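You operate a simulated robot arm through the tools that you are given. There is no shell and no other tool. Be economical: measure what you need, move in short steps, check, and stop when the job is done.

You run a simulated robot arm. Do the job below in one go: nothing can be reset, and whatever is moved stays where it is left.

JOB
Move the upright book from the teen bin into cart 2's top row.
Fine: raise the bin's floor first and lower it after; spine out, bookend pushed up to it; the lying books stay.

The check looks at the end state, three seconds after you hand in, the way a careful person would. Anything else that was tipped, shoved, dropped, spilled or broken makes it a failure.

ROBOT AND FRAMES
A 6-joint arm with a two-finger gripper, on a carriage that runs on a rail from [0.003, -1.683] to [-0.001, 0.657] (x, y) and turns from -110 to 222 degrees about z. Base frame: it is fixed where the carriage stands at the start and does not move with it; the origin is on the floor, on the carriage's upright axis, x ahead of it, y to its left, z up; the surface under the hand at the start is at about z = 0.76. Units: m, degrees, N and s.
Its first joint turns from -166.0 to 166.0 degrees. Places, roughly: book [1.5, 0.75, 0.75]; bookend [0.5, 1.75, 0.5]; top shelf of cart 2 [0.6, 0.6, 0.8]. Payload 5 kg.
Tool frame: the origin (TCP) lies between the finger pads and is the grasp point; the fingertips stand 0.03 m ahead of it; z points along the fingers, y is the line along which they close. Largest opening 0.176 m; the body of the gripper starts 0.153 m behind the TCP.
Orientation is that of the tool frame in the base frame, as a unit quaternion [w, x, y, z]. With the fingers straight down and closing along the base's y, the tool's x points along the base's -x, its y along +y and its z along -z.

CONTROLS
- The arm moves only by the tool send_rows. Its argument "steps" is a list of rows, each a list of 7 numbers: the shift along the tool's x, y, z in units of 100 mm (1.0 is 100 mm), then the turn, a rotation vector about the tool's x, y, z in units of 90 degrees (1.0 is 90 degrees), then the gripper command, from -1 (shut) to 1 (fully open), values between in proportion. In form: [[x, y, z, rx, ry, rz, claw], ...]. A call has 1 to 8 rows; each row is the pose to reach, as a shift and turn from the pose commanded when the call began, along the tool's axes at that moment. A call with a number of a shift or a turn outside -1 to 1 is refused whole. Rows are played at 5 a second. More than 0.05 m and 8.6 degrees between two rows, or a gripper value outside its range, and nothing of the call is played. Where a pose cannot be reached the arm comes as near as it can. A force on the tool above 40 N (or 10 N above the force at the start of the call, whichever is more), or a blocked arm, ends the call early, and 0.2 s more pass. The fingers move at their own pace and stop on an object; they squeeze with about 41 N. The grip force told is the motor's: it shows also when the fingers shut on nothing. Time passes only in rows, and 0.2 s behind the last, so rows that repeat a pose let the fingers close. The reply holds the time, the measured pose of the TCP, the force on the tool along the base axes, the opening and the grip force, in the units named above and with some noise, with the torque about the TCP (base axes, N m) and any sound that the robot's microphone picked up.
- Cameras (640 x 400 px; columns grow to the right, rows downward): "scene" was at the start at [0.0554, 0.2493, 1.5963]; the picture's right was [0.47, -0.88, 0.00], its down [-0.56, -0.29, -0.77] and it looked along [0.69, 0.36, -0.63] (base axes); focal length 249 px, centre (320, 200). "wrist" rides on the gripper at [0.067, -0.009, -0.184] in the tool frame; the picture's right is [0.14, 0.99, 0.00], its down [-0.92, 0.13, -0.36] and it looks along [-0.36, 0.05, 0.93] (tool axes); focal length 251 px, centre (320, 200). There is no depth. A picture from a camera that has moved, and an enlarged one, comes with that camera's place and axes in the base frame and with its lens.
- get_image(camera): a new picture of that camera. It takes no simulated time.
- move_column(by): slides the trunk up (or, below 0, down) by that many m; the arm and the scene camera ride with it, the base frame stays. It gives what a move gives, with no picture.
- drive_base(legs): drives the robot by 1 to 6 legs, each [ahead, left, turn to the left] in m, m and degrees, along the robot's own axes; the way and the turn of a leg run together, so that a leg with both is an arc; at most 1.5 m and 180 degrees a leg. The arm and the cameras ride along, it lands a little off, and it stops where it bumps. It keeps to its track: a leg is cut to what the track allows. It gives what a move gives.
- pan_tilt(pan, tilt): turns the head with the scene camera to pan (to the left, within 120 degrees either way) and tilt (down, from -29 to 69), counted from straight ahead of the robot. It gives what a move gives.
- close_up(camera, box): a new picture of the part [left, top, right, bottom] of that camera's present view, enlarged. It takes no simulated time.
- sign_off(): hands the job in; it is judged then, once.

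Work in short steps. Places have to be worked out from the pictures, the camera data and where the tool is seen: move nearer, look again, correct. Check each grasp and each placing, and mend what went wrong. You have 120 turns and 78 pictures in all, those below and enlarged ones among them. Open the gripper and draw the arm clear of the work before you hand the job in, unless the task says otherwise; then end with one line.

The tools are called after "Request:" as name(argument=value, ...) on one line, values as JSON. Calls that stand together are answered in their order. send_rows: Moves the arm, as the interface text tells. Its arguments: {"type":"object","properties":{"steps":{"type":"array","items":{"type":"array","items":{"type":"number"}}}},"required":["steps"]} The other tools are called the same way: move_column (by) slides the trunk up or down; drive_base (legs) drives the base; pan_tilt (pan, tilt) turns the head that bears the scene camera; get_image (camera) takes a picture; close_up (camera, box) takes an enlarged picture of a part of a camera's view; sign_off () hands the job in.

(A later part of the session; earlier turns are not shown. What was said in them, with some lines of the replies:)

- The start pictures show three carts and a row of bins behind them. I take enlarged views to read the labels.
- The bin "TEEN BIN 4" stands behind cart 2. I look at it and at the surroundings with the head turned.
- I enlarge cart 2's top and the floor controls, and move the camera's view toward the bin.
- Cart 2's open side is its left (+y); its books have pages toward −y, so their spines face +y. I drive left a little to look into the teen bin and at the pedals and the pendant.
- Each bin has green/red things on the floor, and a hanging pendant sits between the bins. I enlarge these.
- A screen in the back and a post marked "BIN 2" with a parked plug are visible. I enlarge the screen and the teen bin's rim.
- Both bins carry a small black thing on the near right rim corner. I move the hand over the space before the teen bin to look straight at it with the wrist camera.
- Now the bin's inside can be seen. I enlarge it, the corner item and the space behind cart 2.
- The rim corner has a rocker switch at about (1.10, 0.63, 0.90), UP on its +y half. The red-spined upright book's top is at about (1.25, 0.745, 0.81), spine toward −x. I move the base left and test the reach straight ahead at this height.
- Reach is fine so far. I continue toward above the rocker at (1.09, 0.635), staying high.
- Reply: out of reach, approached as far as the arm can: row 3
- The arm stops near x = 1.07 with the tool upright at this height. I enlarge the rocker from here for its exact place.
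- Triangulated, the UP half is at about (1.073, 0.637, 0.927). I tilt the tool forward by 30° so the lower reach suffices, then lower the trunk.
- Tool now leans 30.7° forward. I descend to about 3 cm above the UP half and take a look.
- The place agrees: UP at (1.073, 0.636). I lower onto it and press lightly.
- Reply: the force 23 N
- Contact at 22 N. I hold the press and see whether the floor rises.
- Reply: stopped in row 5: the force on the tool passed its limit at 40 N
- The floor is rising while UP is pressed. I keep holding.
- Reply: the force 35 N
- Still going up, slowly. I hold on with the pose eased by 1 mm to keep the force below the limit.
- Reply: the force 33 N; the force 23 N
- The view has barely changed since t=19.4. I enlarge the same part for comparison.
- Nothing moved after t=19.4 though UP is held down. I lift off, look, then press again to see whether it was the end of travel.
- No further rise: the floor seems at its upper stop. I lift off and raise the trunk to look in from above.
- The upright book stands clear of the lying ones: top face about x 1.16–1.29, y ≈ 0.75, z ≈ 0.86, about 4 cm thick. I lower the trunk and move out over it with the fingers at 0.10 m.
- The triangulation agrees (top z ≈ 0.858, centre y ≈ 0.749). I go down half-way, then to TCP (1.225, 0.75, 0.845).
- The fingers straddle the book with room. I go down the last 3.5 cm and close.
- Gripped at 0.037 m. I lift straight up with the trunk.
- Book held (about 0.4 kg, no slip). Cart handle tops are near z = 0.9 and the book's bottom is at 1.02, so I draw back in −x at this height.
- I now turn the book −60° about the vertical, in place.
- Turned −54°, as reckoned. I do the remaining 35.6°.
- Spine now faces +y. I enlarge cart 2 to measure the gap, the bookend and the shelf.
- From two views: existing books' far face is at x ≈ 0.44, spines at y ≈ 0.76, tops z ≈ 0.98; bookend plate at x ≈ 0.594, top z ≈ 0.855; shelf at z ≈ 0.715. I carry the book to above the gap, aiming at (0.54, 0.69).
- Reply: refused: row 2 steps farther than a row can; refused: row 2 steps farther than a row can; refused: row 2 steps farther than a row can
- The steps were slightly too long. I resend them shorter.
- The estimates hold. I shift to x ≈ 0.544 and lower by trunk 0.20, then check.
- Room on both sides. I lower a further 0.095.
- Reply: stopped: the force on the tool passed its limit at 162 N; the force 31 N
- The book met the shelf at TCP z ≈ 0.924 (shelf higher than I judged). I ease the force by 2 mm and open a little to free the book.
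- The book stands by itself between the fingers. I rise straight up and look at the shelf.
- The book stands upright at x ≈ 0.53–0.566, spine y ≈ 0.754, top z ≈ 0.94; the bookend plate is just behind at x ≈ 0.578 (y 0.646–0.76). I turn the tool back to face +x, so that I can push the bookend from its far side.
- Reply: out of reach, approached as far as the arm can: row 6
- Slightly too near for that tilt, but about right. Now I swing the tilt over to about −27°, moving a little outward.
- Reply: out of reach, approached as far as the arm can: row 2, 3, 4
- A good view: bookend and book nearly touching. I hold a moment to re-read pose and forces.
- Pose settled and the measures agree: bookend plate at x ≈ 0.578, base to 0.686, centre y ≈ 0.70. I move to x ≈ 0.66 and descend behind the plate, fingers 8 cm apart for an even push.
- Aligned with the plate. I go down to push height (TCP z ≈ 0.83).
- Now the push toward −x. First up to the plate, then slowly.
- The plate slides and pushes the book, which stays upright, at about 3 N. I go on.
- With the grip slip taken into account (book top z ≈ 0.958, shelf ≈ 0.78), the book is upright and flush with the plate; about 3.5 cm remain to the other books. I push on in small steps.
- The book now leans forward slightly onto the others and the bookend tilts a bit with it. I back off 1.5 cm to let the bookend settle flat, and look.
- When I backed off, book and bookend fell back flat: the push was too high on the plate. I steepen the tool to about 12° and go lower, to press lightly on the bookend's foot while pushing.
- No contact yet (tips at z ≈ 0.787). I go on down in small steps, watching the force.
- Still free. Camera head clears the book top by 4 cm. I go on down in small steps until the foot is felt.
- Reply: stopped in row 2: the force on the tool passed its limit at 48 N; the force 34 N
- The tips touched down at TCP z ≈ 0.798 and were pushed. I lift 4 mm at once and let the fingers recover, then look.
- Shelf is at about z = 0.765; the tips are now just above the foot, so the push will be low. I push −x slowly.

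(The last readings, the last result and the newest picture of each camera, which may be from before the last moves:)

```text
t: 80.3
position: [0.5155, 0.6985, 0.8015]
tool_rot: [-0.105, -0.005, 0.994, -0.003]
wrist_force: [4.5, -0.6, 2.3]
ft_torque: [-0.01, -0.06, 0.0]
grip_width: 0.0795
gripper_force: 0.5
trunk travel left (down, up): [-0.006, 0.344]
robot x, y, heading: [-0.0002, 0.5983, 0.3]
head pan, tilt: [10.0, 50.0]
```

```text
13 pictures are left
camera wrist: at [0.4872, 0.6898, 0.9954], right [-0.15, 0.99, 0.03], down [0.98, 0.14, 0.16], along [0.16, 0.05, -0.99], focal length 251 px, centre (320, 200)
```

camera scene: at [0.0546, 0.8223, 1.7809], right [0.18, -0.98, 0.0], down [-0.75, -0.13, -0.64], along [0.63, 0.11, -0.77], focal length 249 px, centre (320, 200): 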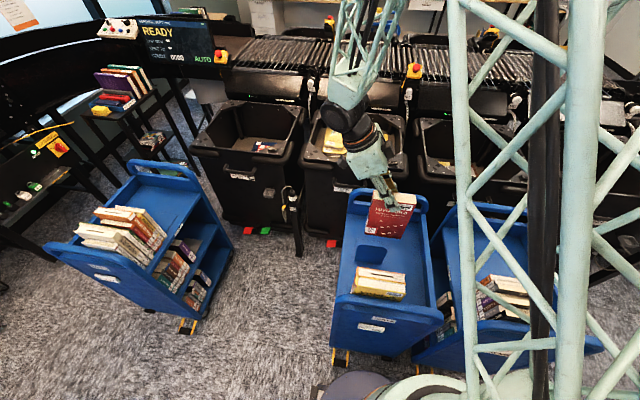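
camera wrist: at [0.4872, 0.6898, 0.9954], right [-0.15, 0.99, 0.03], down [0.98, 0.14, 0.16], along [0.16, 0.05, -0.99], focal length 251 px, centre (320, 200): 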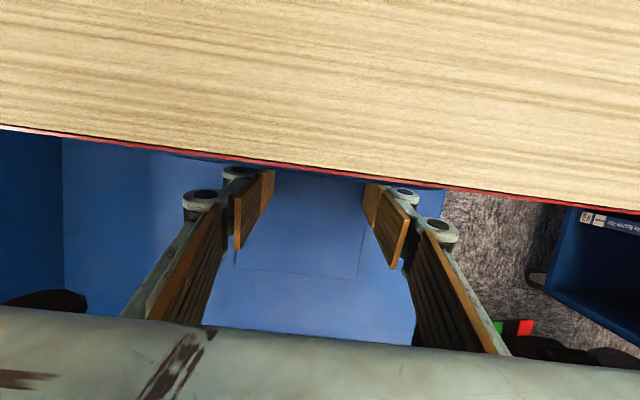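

Book upright and flush with the plate; about 1.5 cm to go. To keep the camera block away from the tall books I lean the tool back 7° while going on.

Request:
send_rows(steps=[[-0.05, 0, -0.02, 0, 0.08, 0, -0.1], [-0.01, 0, -0.012, 0, 0.08, 0, -0.1], [0.03, 0, -0.004, 0, 0.08, 0, -0.1], [0.07, 0, 0.005, 0, 0.08, 0, -0.1], [0.09, 0, 0.009, 0, 0.08, 0, -0.1]])

Request:
get_image(camera="wrist")

```text
t: 81.5
position: [0.5059, 0.6992, 0.8015]
tool_rot: [-0.167, -0.006, 0.986, -0.003]
wrist_force: [1.9, 0.6, 1.5]
ft_torque: [-0.02, -0.04, -0.01]
grip_width: 0.0793
gripper_force: 0.3
trunk travel left (down, up): [-0.006, 0.344]
robot x, y, heading: [0.0001, 0.5998, -0.1]
head pan, tilt: [10.0, 50.0]
```

```text
12 pictures are left
camera wrist: at [0.5024, 0.6905, 0.9983], right [-0.14, 0.99, 0.04], down [0.99, 0.14, 0.04], along [0.03, 0.05, -1.0], focal length 251 px, centre (320, 200)
```

wrist: 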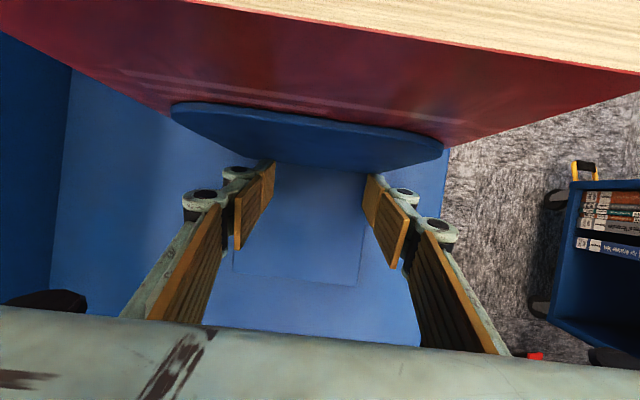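

Nearly there. I push on in 2 mm rows until the force rises.

Request:
send_rows(steps=[[0.019, 0, 0.007, 0, 0, 0, -0.1], [0.038, 0, 0.013, 0, 0, 0, -0.1], [0.047, 0, 0.016, 0, 0, 0, -0.1]])

Request:
send_rows(steps=[[0.019, 0, 0.007, 0, 0, 0, -0.1], [0.038, 0, 0.013, 0, 0, 0, -0.1], [0.047, 0, 0.016, 0, 0, 0, -0.1]])

Request:
close_up(camera="scene", box=[330, 120, 470, 280])

```text
t: 82.3
position: [0.5026, 0.6992, 0.8023]
tool_rot: [-0.166, -0.006, 0.986, -0.003]
wrist_force: [6.1, 0.4, 0.2]
ft_torque: [-0.05, -0.13, -0.04]
grip_width: 0.0796
gripper_force: 0.4
trunk travel left (down, up): [-0.006, 0.344]
robot x, y, heading: [0.0011, 0.5993, 0.1]
head pan, tilt: [10.0, 50.0]
```

```text
t: 83.1
position: [0.4968, 0.6983, 0.8027]
tool_rot: [-0.166, -0.005, 0.986, -0.003]
wrist_force: [12.4, 0.3, 3.8]
ft_torque: [0.01, -0.15, 0.07]
grip_width: 0.0795
gripper_force: 0.8
trunk travel left (down, up): [-0.006, 0.344]
robot x, y, heading: [-0.0019, 0.5981, 0.2]
head pan, tilt: [10.0, 50.0]
```

```text
2.50 times, centred on (400, 200) of scene
camera zoom: at [0.0542, 0.8223, 1.4373], right [0.18, -0.98, 0.0], down [-0.75, -0.13, -0.64], along [0.63, 0.11, -0.77], focal length 622 px, centre (120, 200)
```

zoom: 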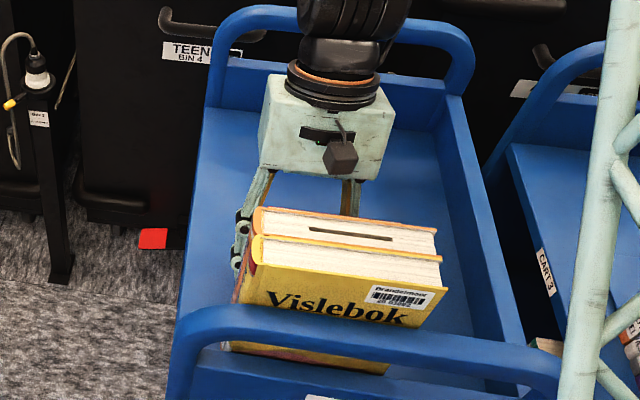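

Force rose to 12 N: the row is closed up. I back off 4 cm in +x, rise and look.

Request:
send_rows(steps=[[-0.19, 0, -0.066, 0, 0, 0, -0.1], [-0.38, 0, -0.13, 0, 0, 0, -0.1], [-0.76, 0, -0.26, 0, 0, 0, -0.1]])

Request:
move_column(by=0.33)

Request:
get_image(camera="wrist")

```text
t: 83.9
position: [0.5763, 0.6983, 0.8026]
tool_rot: [-0.167, -0.005, 0.986, -0.003]
wrist_force: [0.0, 0.9, 1.2]
ft_torque: [-0.03, -0.22, -0.03]
grip_width: 0.0789
gripper_force: 0.1
trunk travel left (down, up): [-0.006, 0.344]
robot x, y, heading: [-0.0024, 0.5979, -0.0]
head pan, tilt: [10.0, 50.0]
```

```text
t: 87.2
position: [0.5776, 0.6997, 1.131]
tool_rot: [-0.168, -0.006, 0.986, -0.003]
wrist_force: [-0.1, -0.4, 0.3]
ft_torque: [-0.03, -0.01, -0.02]
grip_width: 0.0793
gripper_force: 0.0
trunk travel left (down, up): [-0.336, 0.014]
robot x, y, heading: [-0.0028, 0.6004, -0.3]
head pan, tilt: [10.0, 50.0]
```

```text
10 pictures are left
camera wrist: at [0.5736, 0.6902, 1.3273], right [-0.14, 0.99, 0.04], down [0.99, 0.14, 0.04], along [0.03, 0.05, -1.0], focal length 251 px, centre (320, 200)
```

wrist: 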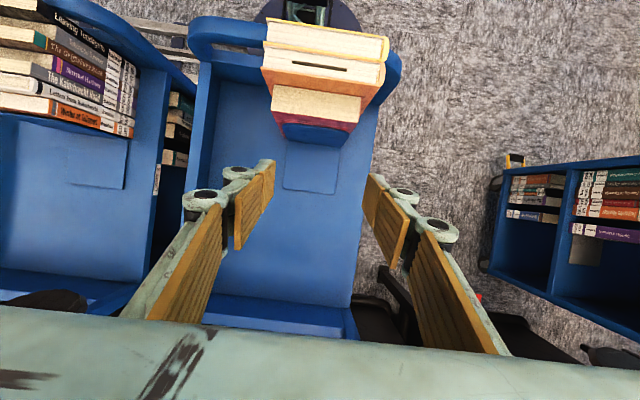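

Request:
close_up(camera="wrist", box=[230, 0, 420, 200])

```text
2.00 times, centred on (325, 100) of wrist
camera zoom: at [0.5736, 0.6902, 1.3273], right [-0.14, 0.99, 0.04], down [0.99, 0.14, 0.04], along [0.03, 0.05, -1.0], focal length 503 px, centre (310, 400)
```

zoom: 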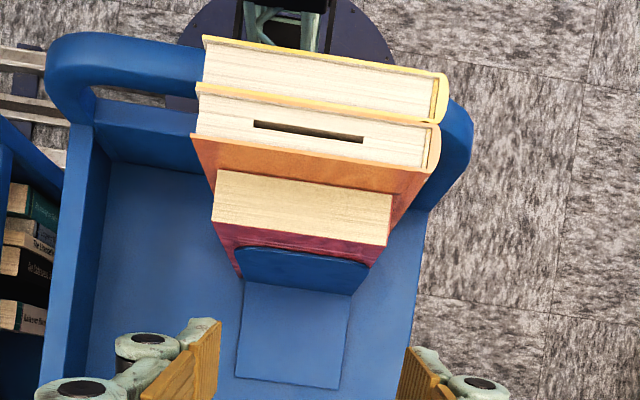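

The new book touches both the tall book (faces at x ≈ 0.428) and the bookend, spine toward +y, upright. Now I go back to the rocker to lower the floor: first outward and tilting forward, closing the fingers.

Request:
send_rows(steps=[[-0.33, 0, -0.115, 0, 0, 0, -0.5], [-0.66, 0, -0.23, 0, 0, 0, -1], [-0.99, 0, -0.345, 0, 0, 0, -1]])

Request:
send_rows(steps=[[-0.14, 0, -0.05, 0, -0.079, 0, -1], [-0.28, 0, -0.1, 0, -0.158, 0, -1], [-0.42, 0, -0.15, 0, -0.237, 0, -1], [-0.56, 0, -0.195, 0, -0.316, 0, -1], [-0.7, 0, -0.245, 0, -0.395, 0, -1], [-0.84, 0, -0.29, 0, -0.474, 0, -1], [-0.98, 0, -0.34, 0, -0.554, 0, -1]])

```text
t: 88.0
position: [0.682, 0.7003, 1.1319]
tool_rot: [-0.167, -0.005, 0.986, -0.002]
wrist_force: [-0.7, -0.7, 0.1]
ft_torque: [0.02, -0.04, 0.0]
grip_width: 0.0
gripper_force: 40.7
trunk travel left (down, up): [-0.336, 0.014]
robot x, y, heading: [-0.0009, 0.5975, 0.1]
head pan, tilt: [10.0, 50.0]
```

```text
t: 89.8
position: [0.74, 0.671, 1.1188]
tool_rot: [0.158, 0.07, 0.984, -0.037]
wrist_force: [0.1, 0.7, 0.1]
ft_torque: [-0.03, -0.02, 0.0]
grip_width: 0.0
gripper_force: 41.2
out of reach, approached as far as the arm can: row 6, 7
trunk travel left (down, up): [-0.336, 0.014]
robot x, y, heading: [-0.001, 0.5978, 0.2]
head pan, tilt: [10.0, 50.0]
stopped in row 7: the arm was blocked; the commanded pose is now the measured one
```

The arm met a fold limit near the body. I move outward and up a bit with this orientation first.

Request:
send_rows(steps=[[-0.3, 0.04, 0, 0, 0, 0, -1], [-0.6, 0.07, 0, 0, 0, 0, -1], [-0.9, 0.1, 0, 0, 0, 0, -1]])

Request:
send_rows(steps=[[-0.3, 0.04, 0, 0, 0, 0, -1], [-0.6, 0.07, 0, 0, 0, 0, -1], [-0.9, 0.1, 0, 0, 0, 0, -1]])

```text
t: 90.6
position: [0.8246, 0.6689, 1.147]
tool_rot: [0.157, 0.071, 0.984, -0.037]
wrist_force: [0.5, 0.3, -0.4]
ft_torque: [0.01, 0.0, 0.0]
grip_width: 0.0
gripper_force: 40.4
trunk travel left (down, up): [-0.336, 0.014]
robot x, y, heading: [-0.0012, 0.5997, -0.0]
head pan, tilt: [10.0, 50.0]
```

```text
t: 91.4
position: [0.9124, 0.6668, 1.1763]
tool_rot: [0.157, 0.071, 0.984, -0.038]
wrist_force: [0.5, 0.1, 0.0]
ft_torque: [0.01, 0.0, -0.03]
grip_width: 0.0
gripper_force: 41.1
trunk travel left (down, up): [-0.336, 0.014]
robot x, y, heading: [-0.0013, 0.6033, 0.1]
head pan, tilt: [10.0, 50.0]
```

Now I set the orientation to the former 30.7° forward lean.

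Request:
send_rows(steps=[[0, 0, 0, -0.035, -0.07, -0.037, -1], [0, 0, 0, -0.071, -0.14, -0.0745, -1], [0, 0, 0, -0.071, -0.14, -0.0745, -1]])

Request:
move_column(by=-0.1)

```text
t: 92.2
position: [0.9155, 0.6618, 1.1777]
tool_rot: [0.257, 0.011, 0.966, -0.01]
wrist_force: [0.7, -0.7, -0.3]
ft_torque: [0.02, 0.01, 0.0]
grip_width: 0.0
gripper_force: 41.5
out of reach, approached as far as the arm can: row 2, 3
trunk travel left (down, up): [-0.336, 0.014]
robot x, y, heading: [-0.0026, 0.6002, -0.2]
head pan, tilt: [10.0, 50.0]
```

```text
t: 93.5
position: [0.9168, 0.6616, 1.0774]
tool_rot: [0.257, 0.012, 0.966, -0.012]
wrist_force: [0.3, -0.6, -0.2]
ft_torque: [-0.03, -0.01, 0.0]
grip_width: 0.0002
gripper_force: 40.7
trunk travel left (down, up): [-0.236, 0.114]
robot x, y, heading: [-0.0027, 0.5979, -0.0]
head pan, tilt: [10.0, 50.0]
```

Close enough. I move to over the DOWN half (target x ≈ 1.07, y ≈ 0.605).

Request:
send_rows(steps=[[-0.33, -0.14, 0.2, 0, 0, 0, -1], [-0.67, -0.28, 0.4, 0, 0, 0, -1]])

Request:
send_rows(steps=[[-0.33, -0.14, 0.2, 0, 0, 0, -1], [-0.67, -0.28, 0.4, 0, 0, 0, -1], [-0.67, -0.28, 0.4, 0, 0, 0, -1]])

```text
t: 94.1
position: [0.9955, 0.6311, 1.0752]
tool_rot: [0.257, 0.009, 0.966, -0.011]
wrist_force: [0.0, -0.7, -0.4]
ft_torque: [-0.01, -0.04, -0.05]
grip_width: 0.0
gripper_force: 41.2
trunk travel left (down, up): [-0.236, 0.114]
robot x, y, heading: [0.0021, 0.6017, 0.2]
head pan, tilt: [10.0, 50.0]
```

```text
t: 94.9
position: [1.073, 0.6012, 1.0759]
tool_rot: [0.258, 0.011, 0.966, -0.012]
wrist_force: [0.9, 0.2, -1.5]
ft_torque: [0.05, 0.02, -0.04]
grip_width: 0.0003
gripper_force: 41.5
trunk travel left (down, up): [-0.236, 0.114]
robot x, y, heading: [-0.0006, 0.5951, 0.0]
head pan, tilt: [10.0, 50.0]
```

I lower the trunk to about 2 cm above the rocker and check by picture.

Request:
move_column(by=-0.09)

Request:
close_up(camera="wrist", box=[240, 80, 500, 240])

```text
t: 96.2
position: [1.0722, 0.6017, 0.9862]
tool_rot: [0.257, 0.012, 0.966, -0.011]
wrist_force: [0.0, -1.0, 0.2]
ft_torque: [0.01, -0.02, -0.01]
grip_width: 0.0001
gripper_force: 41.4
trunk travel left (down, up): [-0.146, 0.204]
robot x, y, heading: [0.0016, 0.5967, -0.1]
head pan, tilt: [10.0, 50.0]
```

```text
2.46 times, centred on (370, 160) of wrist
camera zoom: at [0.9215, 0.598, 1.1137], right [-0.09, 0.99, -0.08], down [0.62, 0.12, 0.77], along [0.78, 0.02, -0.63], focal length 619 px, centre (197, 298)
```

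zoom: 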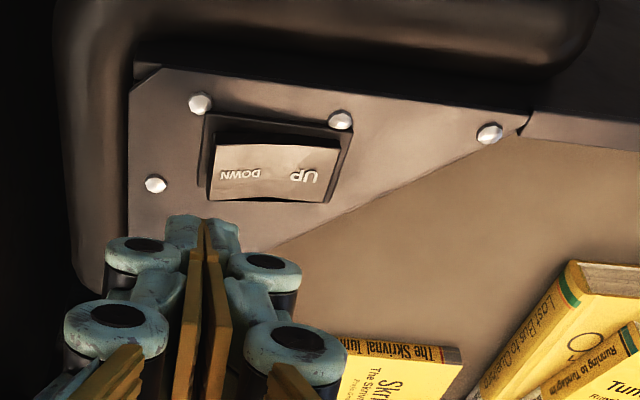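

DOWN is at y ≈ 0.61. I shift 5 mm in +y and press it, as before.

Request:
send_rows(steps=[[0.07, 0.05, 0.13, 0, 0, 0, -1], [0.125, 0.05, 0.22, 0, 0, 0, -1], [0.145, 0.05, 0.255, 0, 0, 0, -1], [0.165, 0.05, 0.285, 0, 0, 0, -1], [0.165, 0.05, 0.285, 0, 0, 0, -1], [0.165, 0.05, 0.285, 0, 0, 0, -1]])

Request:
send_rows(steps=[[0, 0, 0, 0, 0, 0, -1], [0, 0, 0, 0, 0, 0, -1], [0, 0, 0, 0, 0, 0, -1], [0, 0, 0, 0, 0, 0, -1], [0, 0, 0, 0, 0, 0, -1]])

Request:
close_up(camera="wrist", box=[240, 80, 500, 240])

```text
t: 97.6
position: [1.0726, 0.6048, 0.954]
tool_rot: [0.256, 0.012, 0.966, -0.011]
wrist_force: [-0.4, 0.4, 2.8]
ft_torque: [0.03, 0.02, 0.0]
grip_width: 0.0001
gripper_force: 41.3
trunk travel left (down, up): [-0.146, 0.204]
robot x, y, heading: [0.0014, 0.5984, -0.1]
head pan, tilt: [10.0, 50.0]
```

```text
t: 98.8
position: [1.0713, 0.6053, 0.9533]
tool_rot: [0.257, 0.013, 0.966, -0.012]
wrist_force: [1.2, -1.0, 3.9]
ft_torque: [0.07, -0.03, 0.0]
grip_width: 0.0
gripper_force: 41.3
trunk travel left (down, up): [-0.146, 0.204]
robot x, y, heading: [0.0017, 0.6025, 0.4]
head pan, tilt: [10.0, 50.0]
```

```text
2.46 times, centred on (370, 160) of wrist
camera zoom: at [0.9212, 0.6021, 1.0802], right [-0.09, 0.99, -0.08], down [0.62, 0.12, 0.77], along [0.78, 0.02, -0.63], focal length 619 px, centre (197, 298)
```

zoom: 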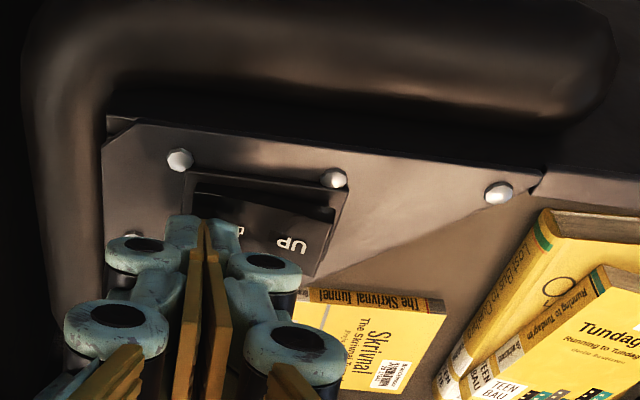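

Only 4 N so far; I press about 2–3 mm more and hold.

Request:
send_rows(steps=[[0.01, 0, 0.02, 0, 0, 0, -1], [0.015, 0, 0.03, 0, 0, 0, -1], [0.015, 0, 0.03, 0, 0, 0, -1], [0.015, 0, 0.03, 0, 0, 0, -1], [0.015, 0, 0.03, 0, 0, 0, -1]])

Request:
close_up(camera="wrist", box=[240, 80, 500, 240])

```text
t: 100.0
position: [1.0715, 0.6056, 0.9529]
tool_rot: [0.259, 0.011, 0.966, -0.01]
wrist_force: [0.5, -3.6, 28.5]
ft_torque: [0.07, 0.03, 0.01]
grip_width: 0.0
gripper_force: 41.3
trunk travel left (down, up): [-0.146, 0.204]
robot x, y, heading: [-0.0017, 0.5977, 0.1]
head pan, tilt: [10.0, 50.0]
```

```text
2.46 times, centred on (370, 160) of wrist
camera zoom: at [0.9213, 0.6021, 1.0791], right [-0.09, 0.99, -0.08], down [0.62, 0.12, 0.77], along [0.78, 0.02, -0.63], focal length 619 px, centre (197, 298)
```

zoom: 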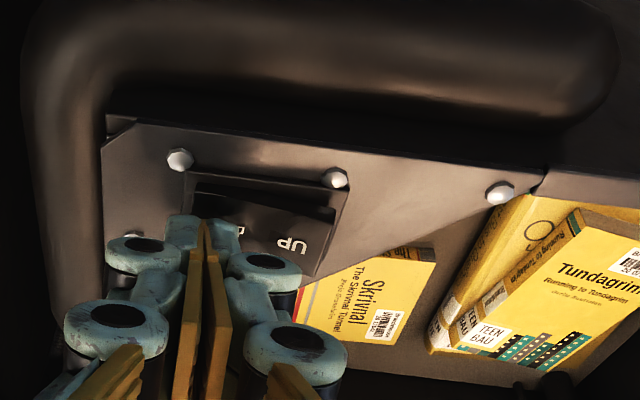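

The floor goes down (books look lower). I keep holding until it stops.

Request:
send_rows(steps=[[0, 0, -0.005, 0, 0, 0, -1], [0, 0, -0.005, 0, 0, 0, -1], [0, 0, -0.005, 0, 0, 0, -1], [0, 0, -0.005, 0, 0, 0, -1], [0, 0, -0.005, 0, 0, 0, -1], [0, 0, -0.005, 0, 0, 0, -1], [0, 0, -0.005, 0, 0, 0, -1], [0, 0, -0.005, 0, 0, 0, -1]])

Request:
send_rows(steps=[[0, 0, 0, 0, 0, 0, -1], [0, 0, 0, 0, 0, 0, -1], [0, 0, 0, 0, 0, 0, -1], [0, 0, 0, 0, 0, 0, -1], [0, 0, 0, 0, 0, 0, -1], [0, 0, 0, 0, 0, 0, -1], [0, 0, 0, 0, 0, 0, -1], [0, 0, 0, 0, 0, 0, -1]])

Request:
close_up(camera="wrist", box=[240, 80, 500, 240])

```text
t: 101.8
position: [1.0711, 0.6057, 0.9527]
tool_rot: [0.258, 0.011, 0.966, -0.011]
wrist_force: [4.1, -6.3, 34.8]
ft_torque: [0.07, -0.15, -0.03]
grip_width: 0.0
gripper_force: 41.1
trunk travel left (down, up): [-0.146, 0.204]
robot x, y, heading: [0.0004, 0.5997, 0.1]
head pan, tilt: [10.0, 50.0]
```

```text
t: 103.6
position: [1.0711, 0.6051, 0.9542]
tool_rot: [0.259, 0.011, 0.966, -0.009]
wrist_force: [-1.0, -5.4, 36.2]
ft_torque: [0.08, 0.0, 0.0]
grip_width: 0.0001
gripper_force: 40.8
trunk travel left (down, up): [-0.146, 0.204]
robot x, y, heading: [-0.0016, 0.597, 0.3]
head pan, tilt: [10.0, 50.0]
```

```text
2.46 times, centred on (370, 160) of wrist
camera zoom: at [0.9201, 0.6022, 1.0793], right [-0.09, 0.99, -0.08], down [0.62, 0.12, 0.77], along [0.78, 0.02, -0.63], focal length 619 px, centre (197, 298)
```

zoom: 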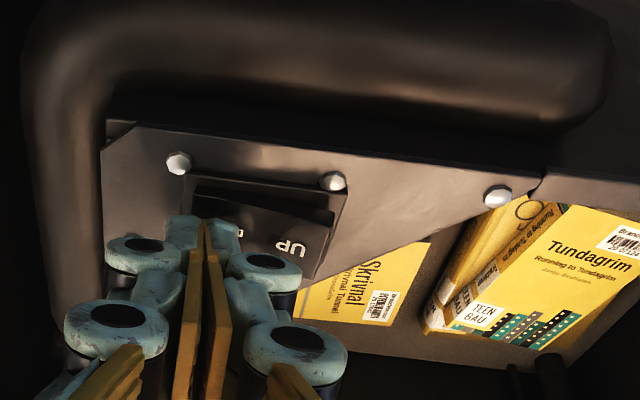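

It may still be creeping down. I hold for some seconds more and compare.

Request:
send_rows(steps=[[0, 0, 0, 0, 0, 0, -1], [0, 0, 0, 0, 0, 0, -1], [0, 0, 0, 0, 0, 0, -1], [0, 0, 0, 0, 0, 0, -1], [0, 0, 0, 0, 0, 0, -1], [0, 0, 0, 0, 0, 0, -1], [0, 0, 0, 0, 0, 0, -1], [0, 0, 0, 0, 0, 0, -1]])

Request:
send_rows(steps=[[0, 0, 0.005, 0, 0, 0, -1], [0, 0, 0.005, 0, 0, 0, -1], [0, 0, 0.005, 0, 0, 0, -1], [0, 0, 0.005, 0, 0, 0, -1], [0, 0, 0.005, 0, 0, 0, -1], [0, 0, 0.005, 0, 0, 0, -1], [0, 0, 0.005, 0, 0, 0, -1], [0, 0, 0.005, 0, 0, 0, -1]])

Request:
close_up(camera="wrist", box=[240, 80, 500, 240])

```text
t: 105.4
position: [1.0704, 0.6049, 0.954]
tool_rot: [0.258, 0.012, 0.966, -0.01]
wrist_force: [-0.6, -6.0, 34.9]
ft_torque: [0.06, 0.02, 0.0]
grip_width: 0.0
gripper_force: 40.8
trunk travel left (down, up): [-0.146, 0.204]
robot x, y, heading: [-0.0028, 0.601, 0.2]
head pan, tilt: [10.0, 50.0]
```

```text
t: 107.2
position: [1.0706, 0.6044, 0.9529]
tool_rot: [0.259, 0.011, 0.966, -0.011]
wrist_force: [0.9, -5.6, 40.5]
ft_torque: [0.1, 0.02, -0.03]
grip_width: 0.0001
gripper_force: 41.0
trunk travel left (down, up): [-0.146, 0.204]
robot x, y, heading: [-0.0003, 0.5994, -0.0]
head pan, tilt: [10.0, 50.0]
```

```text
2.46 times, centred on (370, 160) of wrist
camera zoom: at [0.9203, 0.6021, 1.079], right [-0.09, 0.99, -0.08], down [0.62, 0.12, 0.77], along [0.78, 0.02, -0.63], focal length 619 px, centre (197, 298)
```

zoom: 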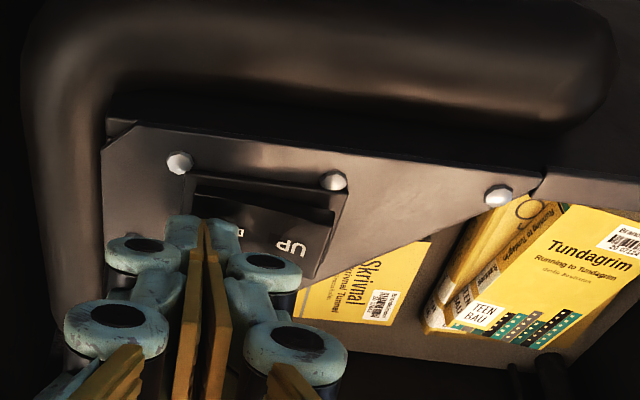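

No more change: the floor is at its lower stop. I lift off, raise the trunk and open the gripper, clear of everything.

Request:
move_column(by=0.2)

Request:
send_rows(steps=[[0.1, 0.3, -0.35, 0, 0, 0, -0.5], [0.2, 0.6, -0.7, 0, 0, 0, 0], [0.25, 0.9, -0.9, 0, 0, 0, 0.5], [0.25, 0.9, -0.9, 0, 0, 0, 1], [0.25, 0.9, -0.9, 0, 0, 0, 1]])

Request:
get_image(camera="wrist")

Request:
close_up(camera="scene", box=[280, 60, 480, 340])

```text
t: 109.3
position: [1.0724, 0.6053, 1.149]
tool_rot: [0.257, 0.011, 0.966, -0.011]
wrist_force: [1.0, 0.3, -0.5]
ft_torque: [0.0, -0.01, 0.01]
grip_width: 0.0
gripper_force: 41.4
trunk travel left (down, up): [-0.346, 0.004]
robot x, y, heading: [-0.0064, 0.6005, 0.2]
head pan, tilt: [10.0, 50.0]
```

```text
t: 110.5
position: [1.009, 0.6985, 1.2146]
tool_rot: [0.257, 0.012, 0.966, -0.012]
wrist_force: [0.3, -0.4, -0.2]
ft_torque: [0.05, -0.01, 0.04]
grip_width: 0.1759
gripper_force: 0.1
trunk travel left (down, up): [-0.346, 0.004]
robot x, y, heading: [-0.0021, 0.5987, 0.2]
head pan, tilt: [10.0, 50.0]
```

```text
3 pictures are left
camera wrist: at [0.8586, 0.6956, 1.3405], right [-0.09, 0.99, -0.08], down [0.62, 0.12, 0.77], along [0.78, 0.02, -0.63], focal length 251 px, centre (320, 200)
```

wrist: 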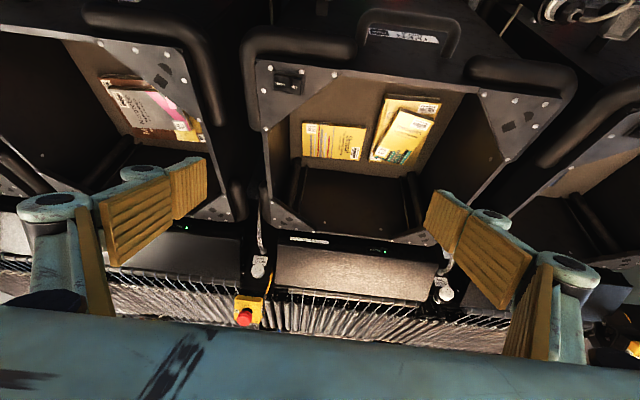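

```text
1.43 times, centred on (380, 200) of scene
camera zoom: at [0.0539, 0.8221, 1.7772], right [0.18, -0.98, 0.0], down [-0.75, -0.13, -0.64], along [0.63, 0.11, -0.77], focal length 356 px, centre (234, 200)
```

zoom: 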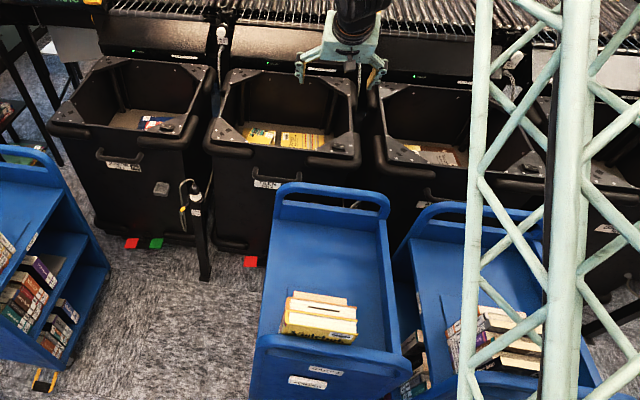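

The bin's sorter light is green again, the lying books are where they were, the new book stands in the row against the bookend, and the arm is clear with the gripper open. I hand in.

Request:
sign_off()

```text
The job is handed in.
```

The upright book from the teen bin now stands in cart 2's top row, spine out and touching both its neighbour and the bookend. The bin's floor was raised first and is lowered again, and the lying books stayed put. Setting the book down hit the shelf with a brief 162 N peak and it slipped about 2 cm in the grip; I saw no damage.
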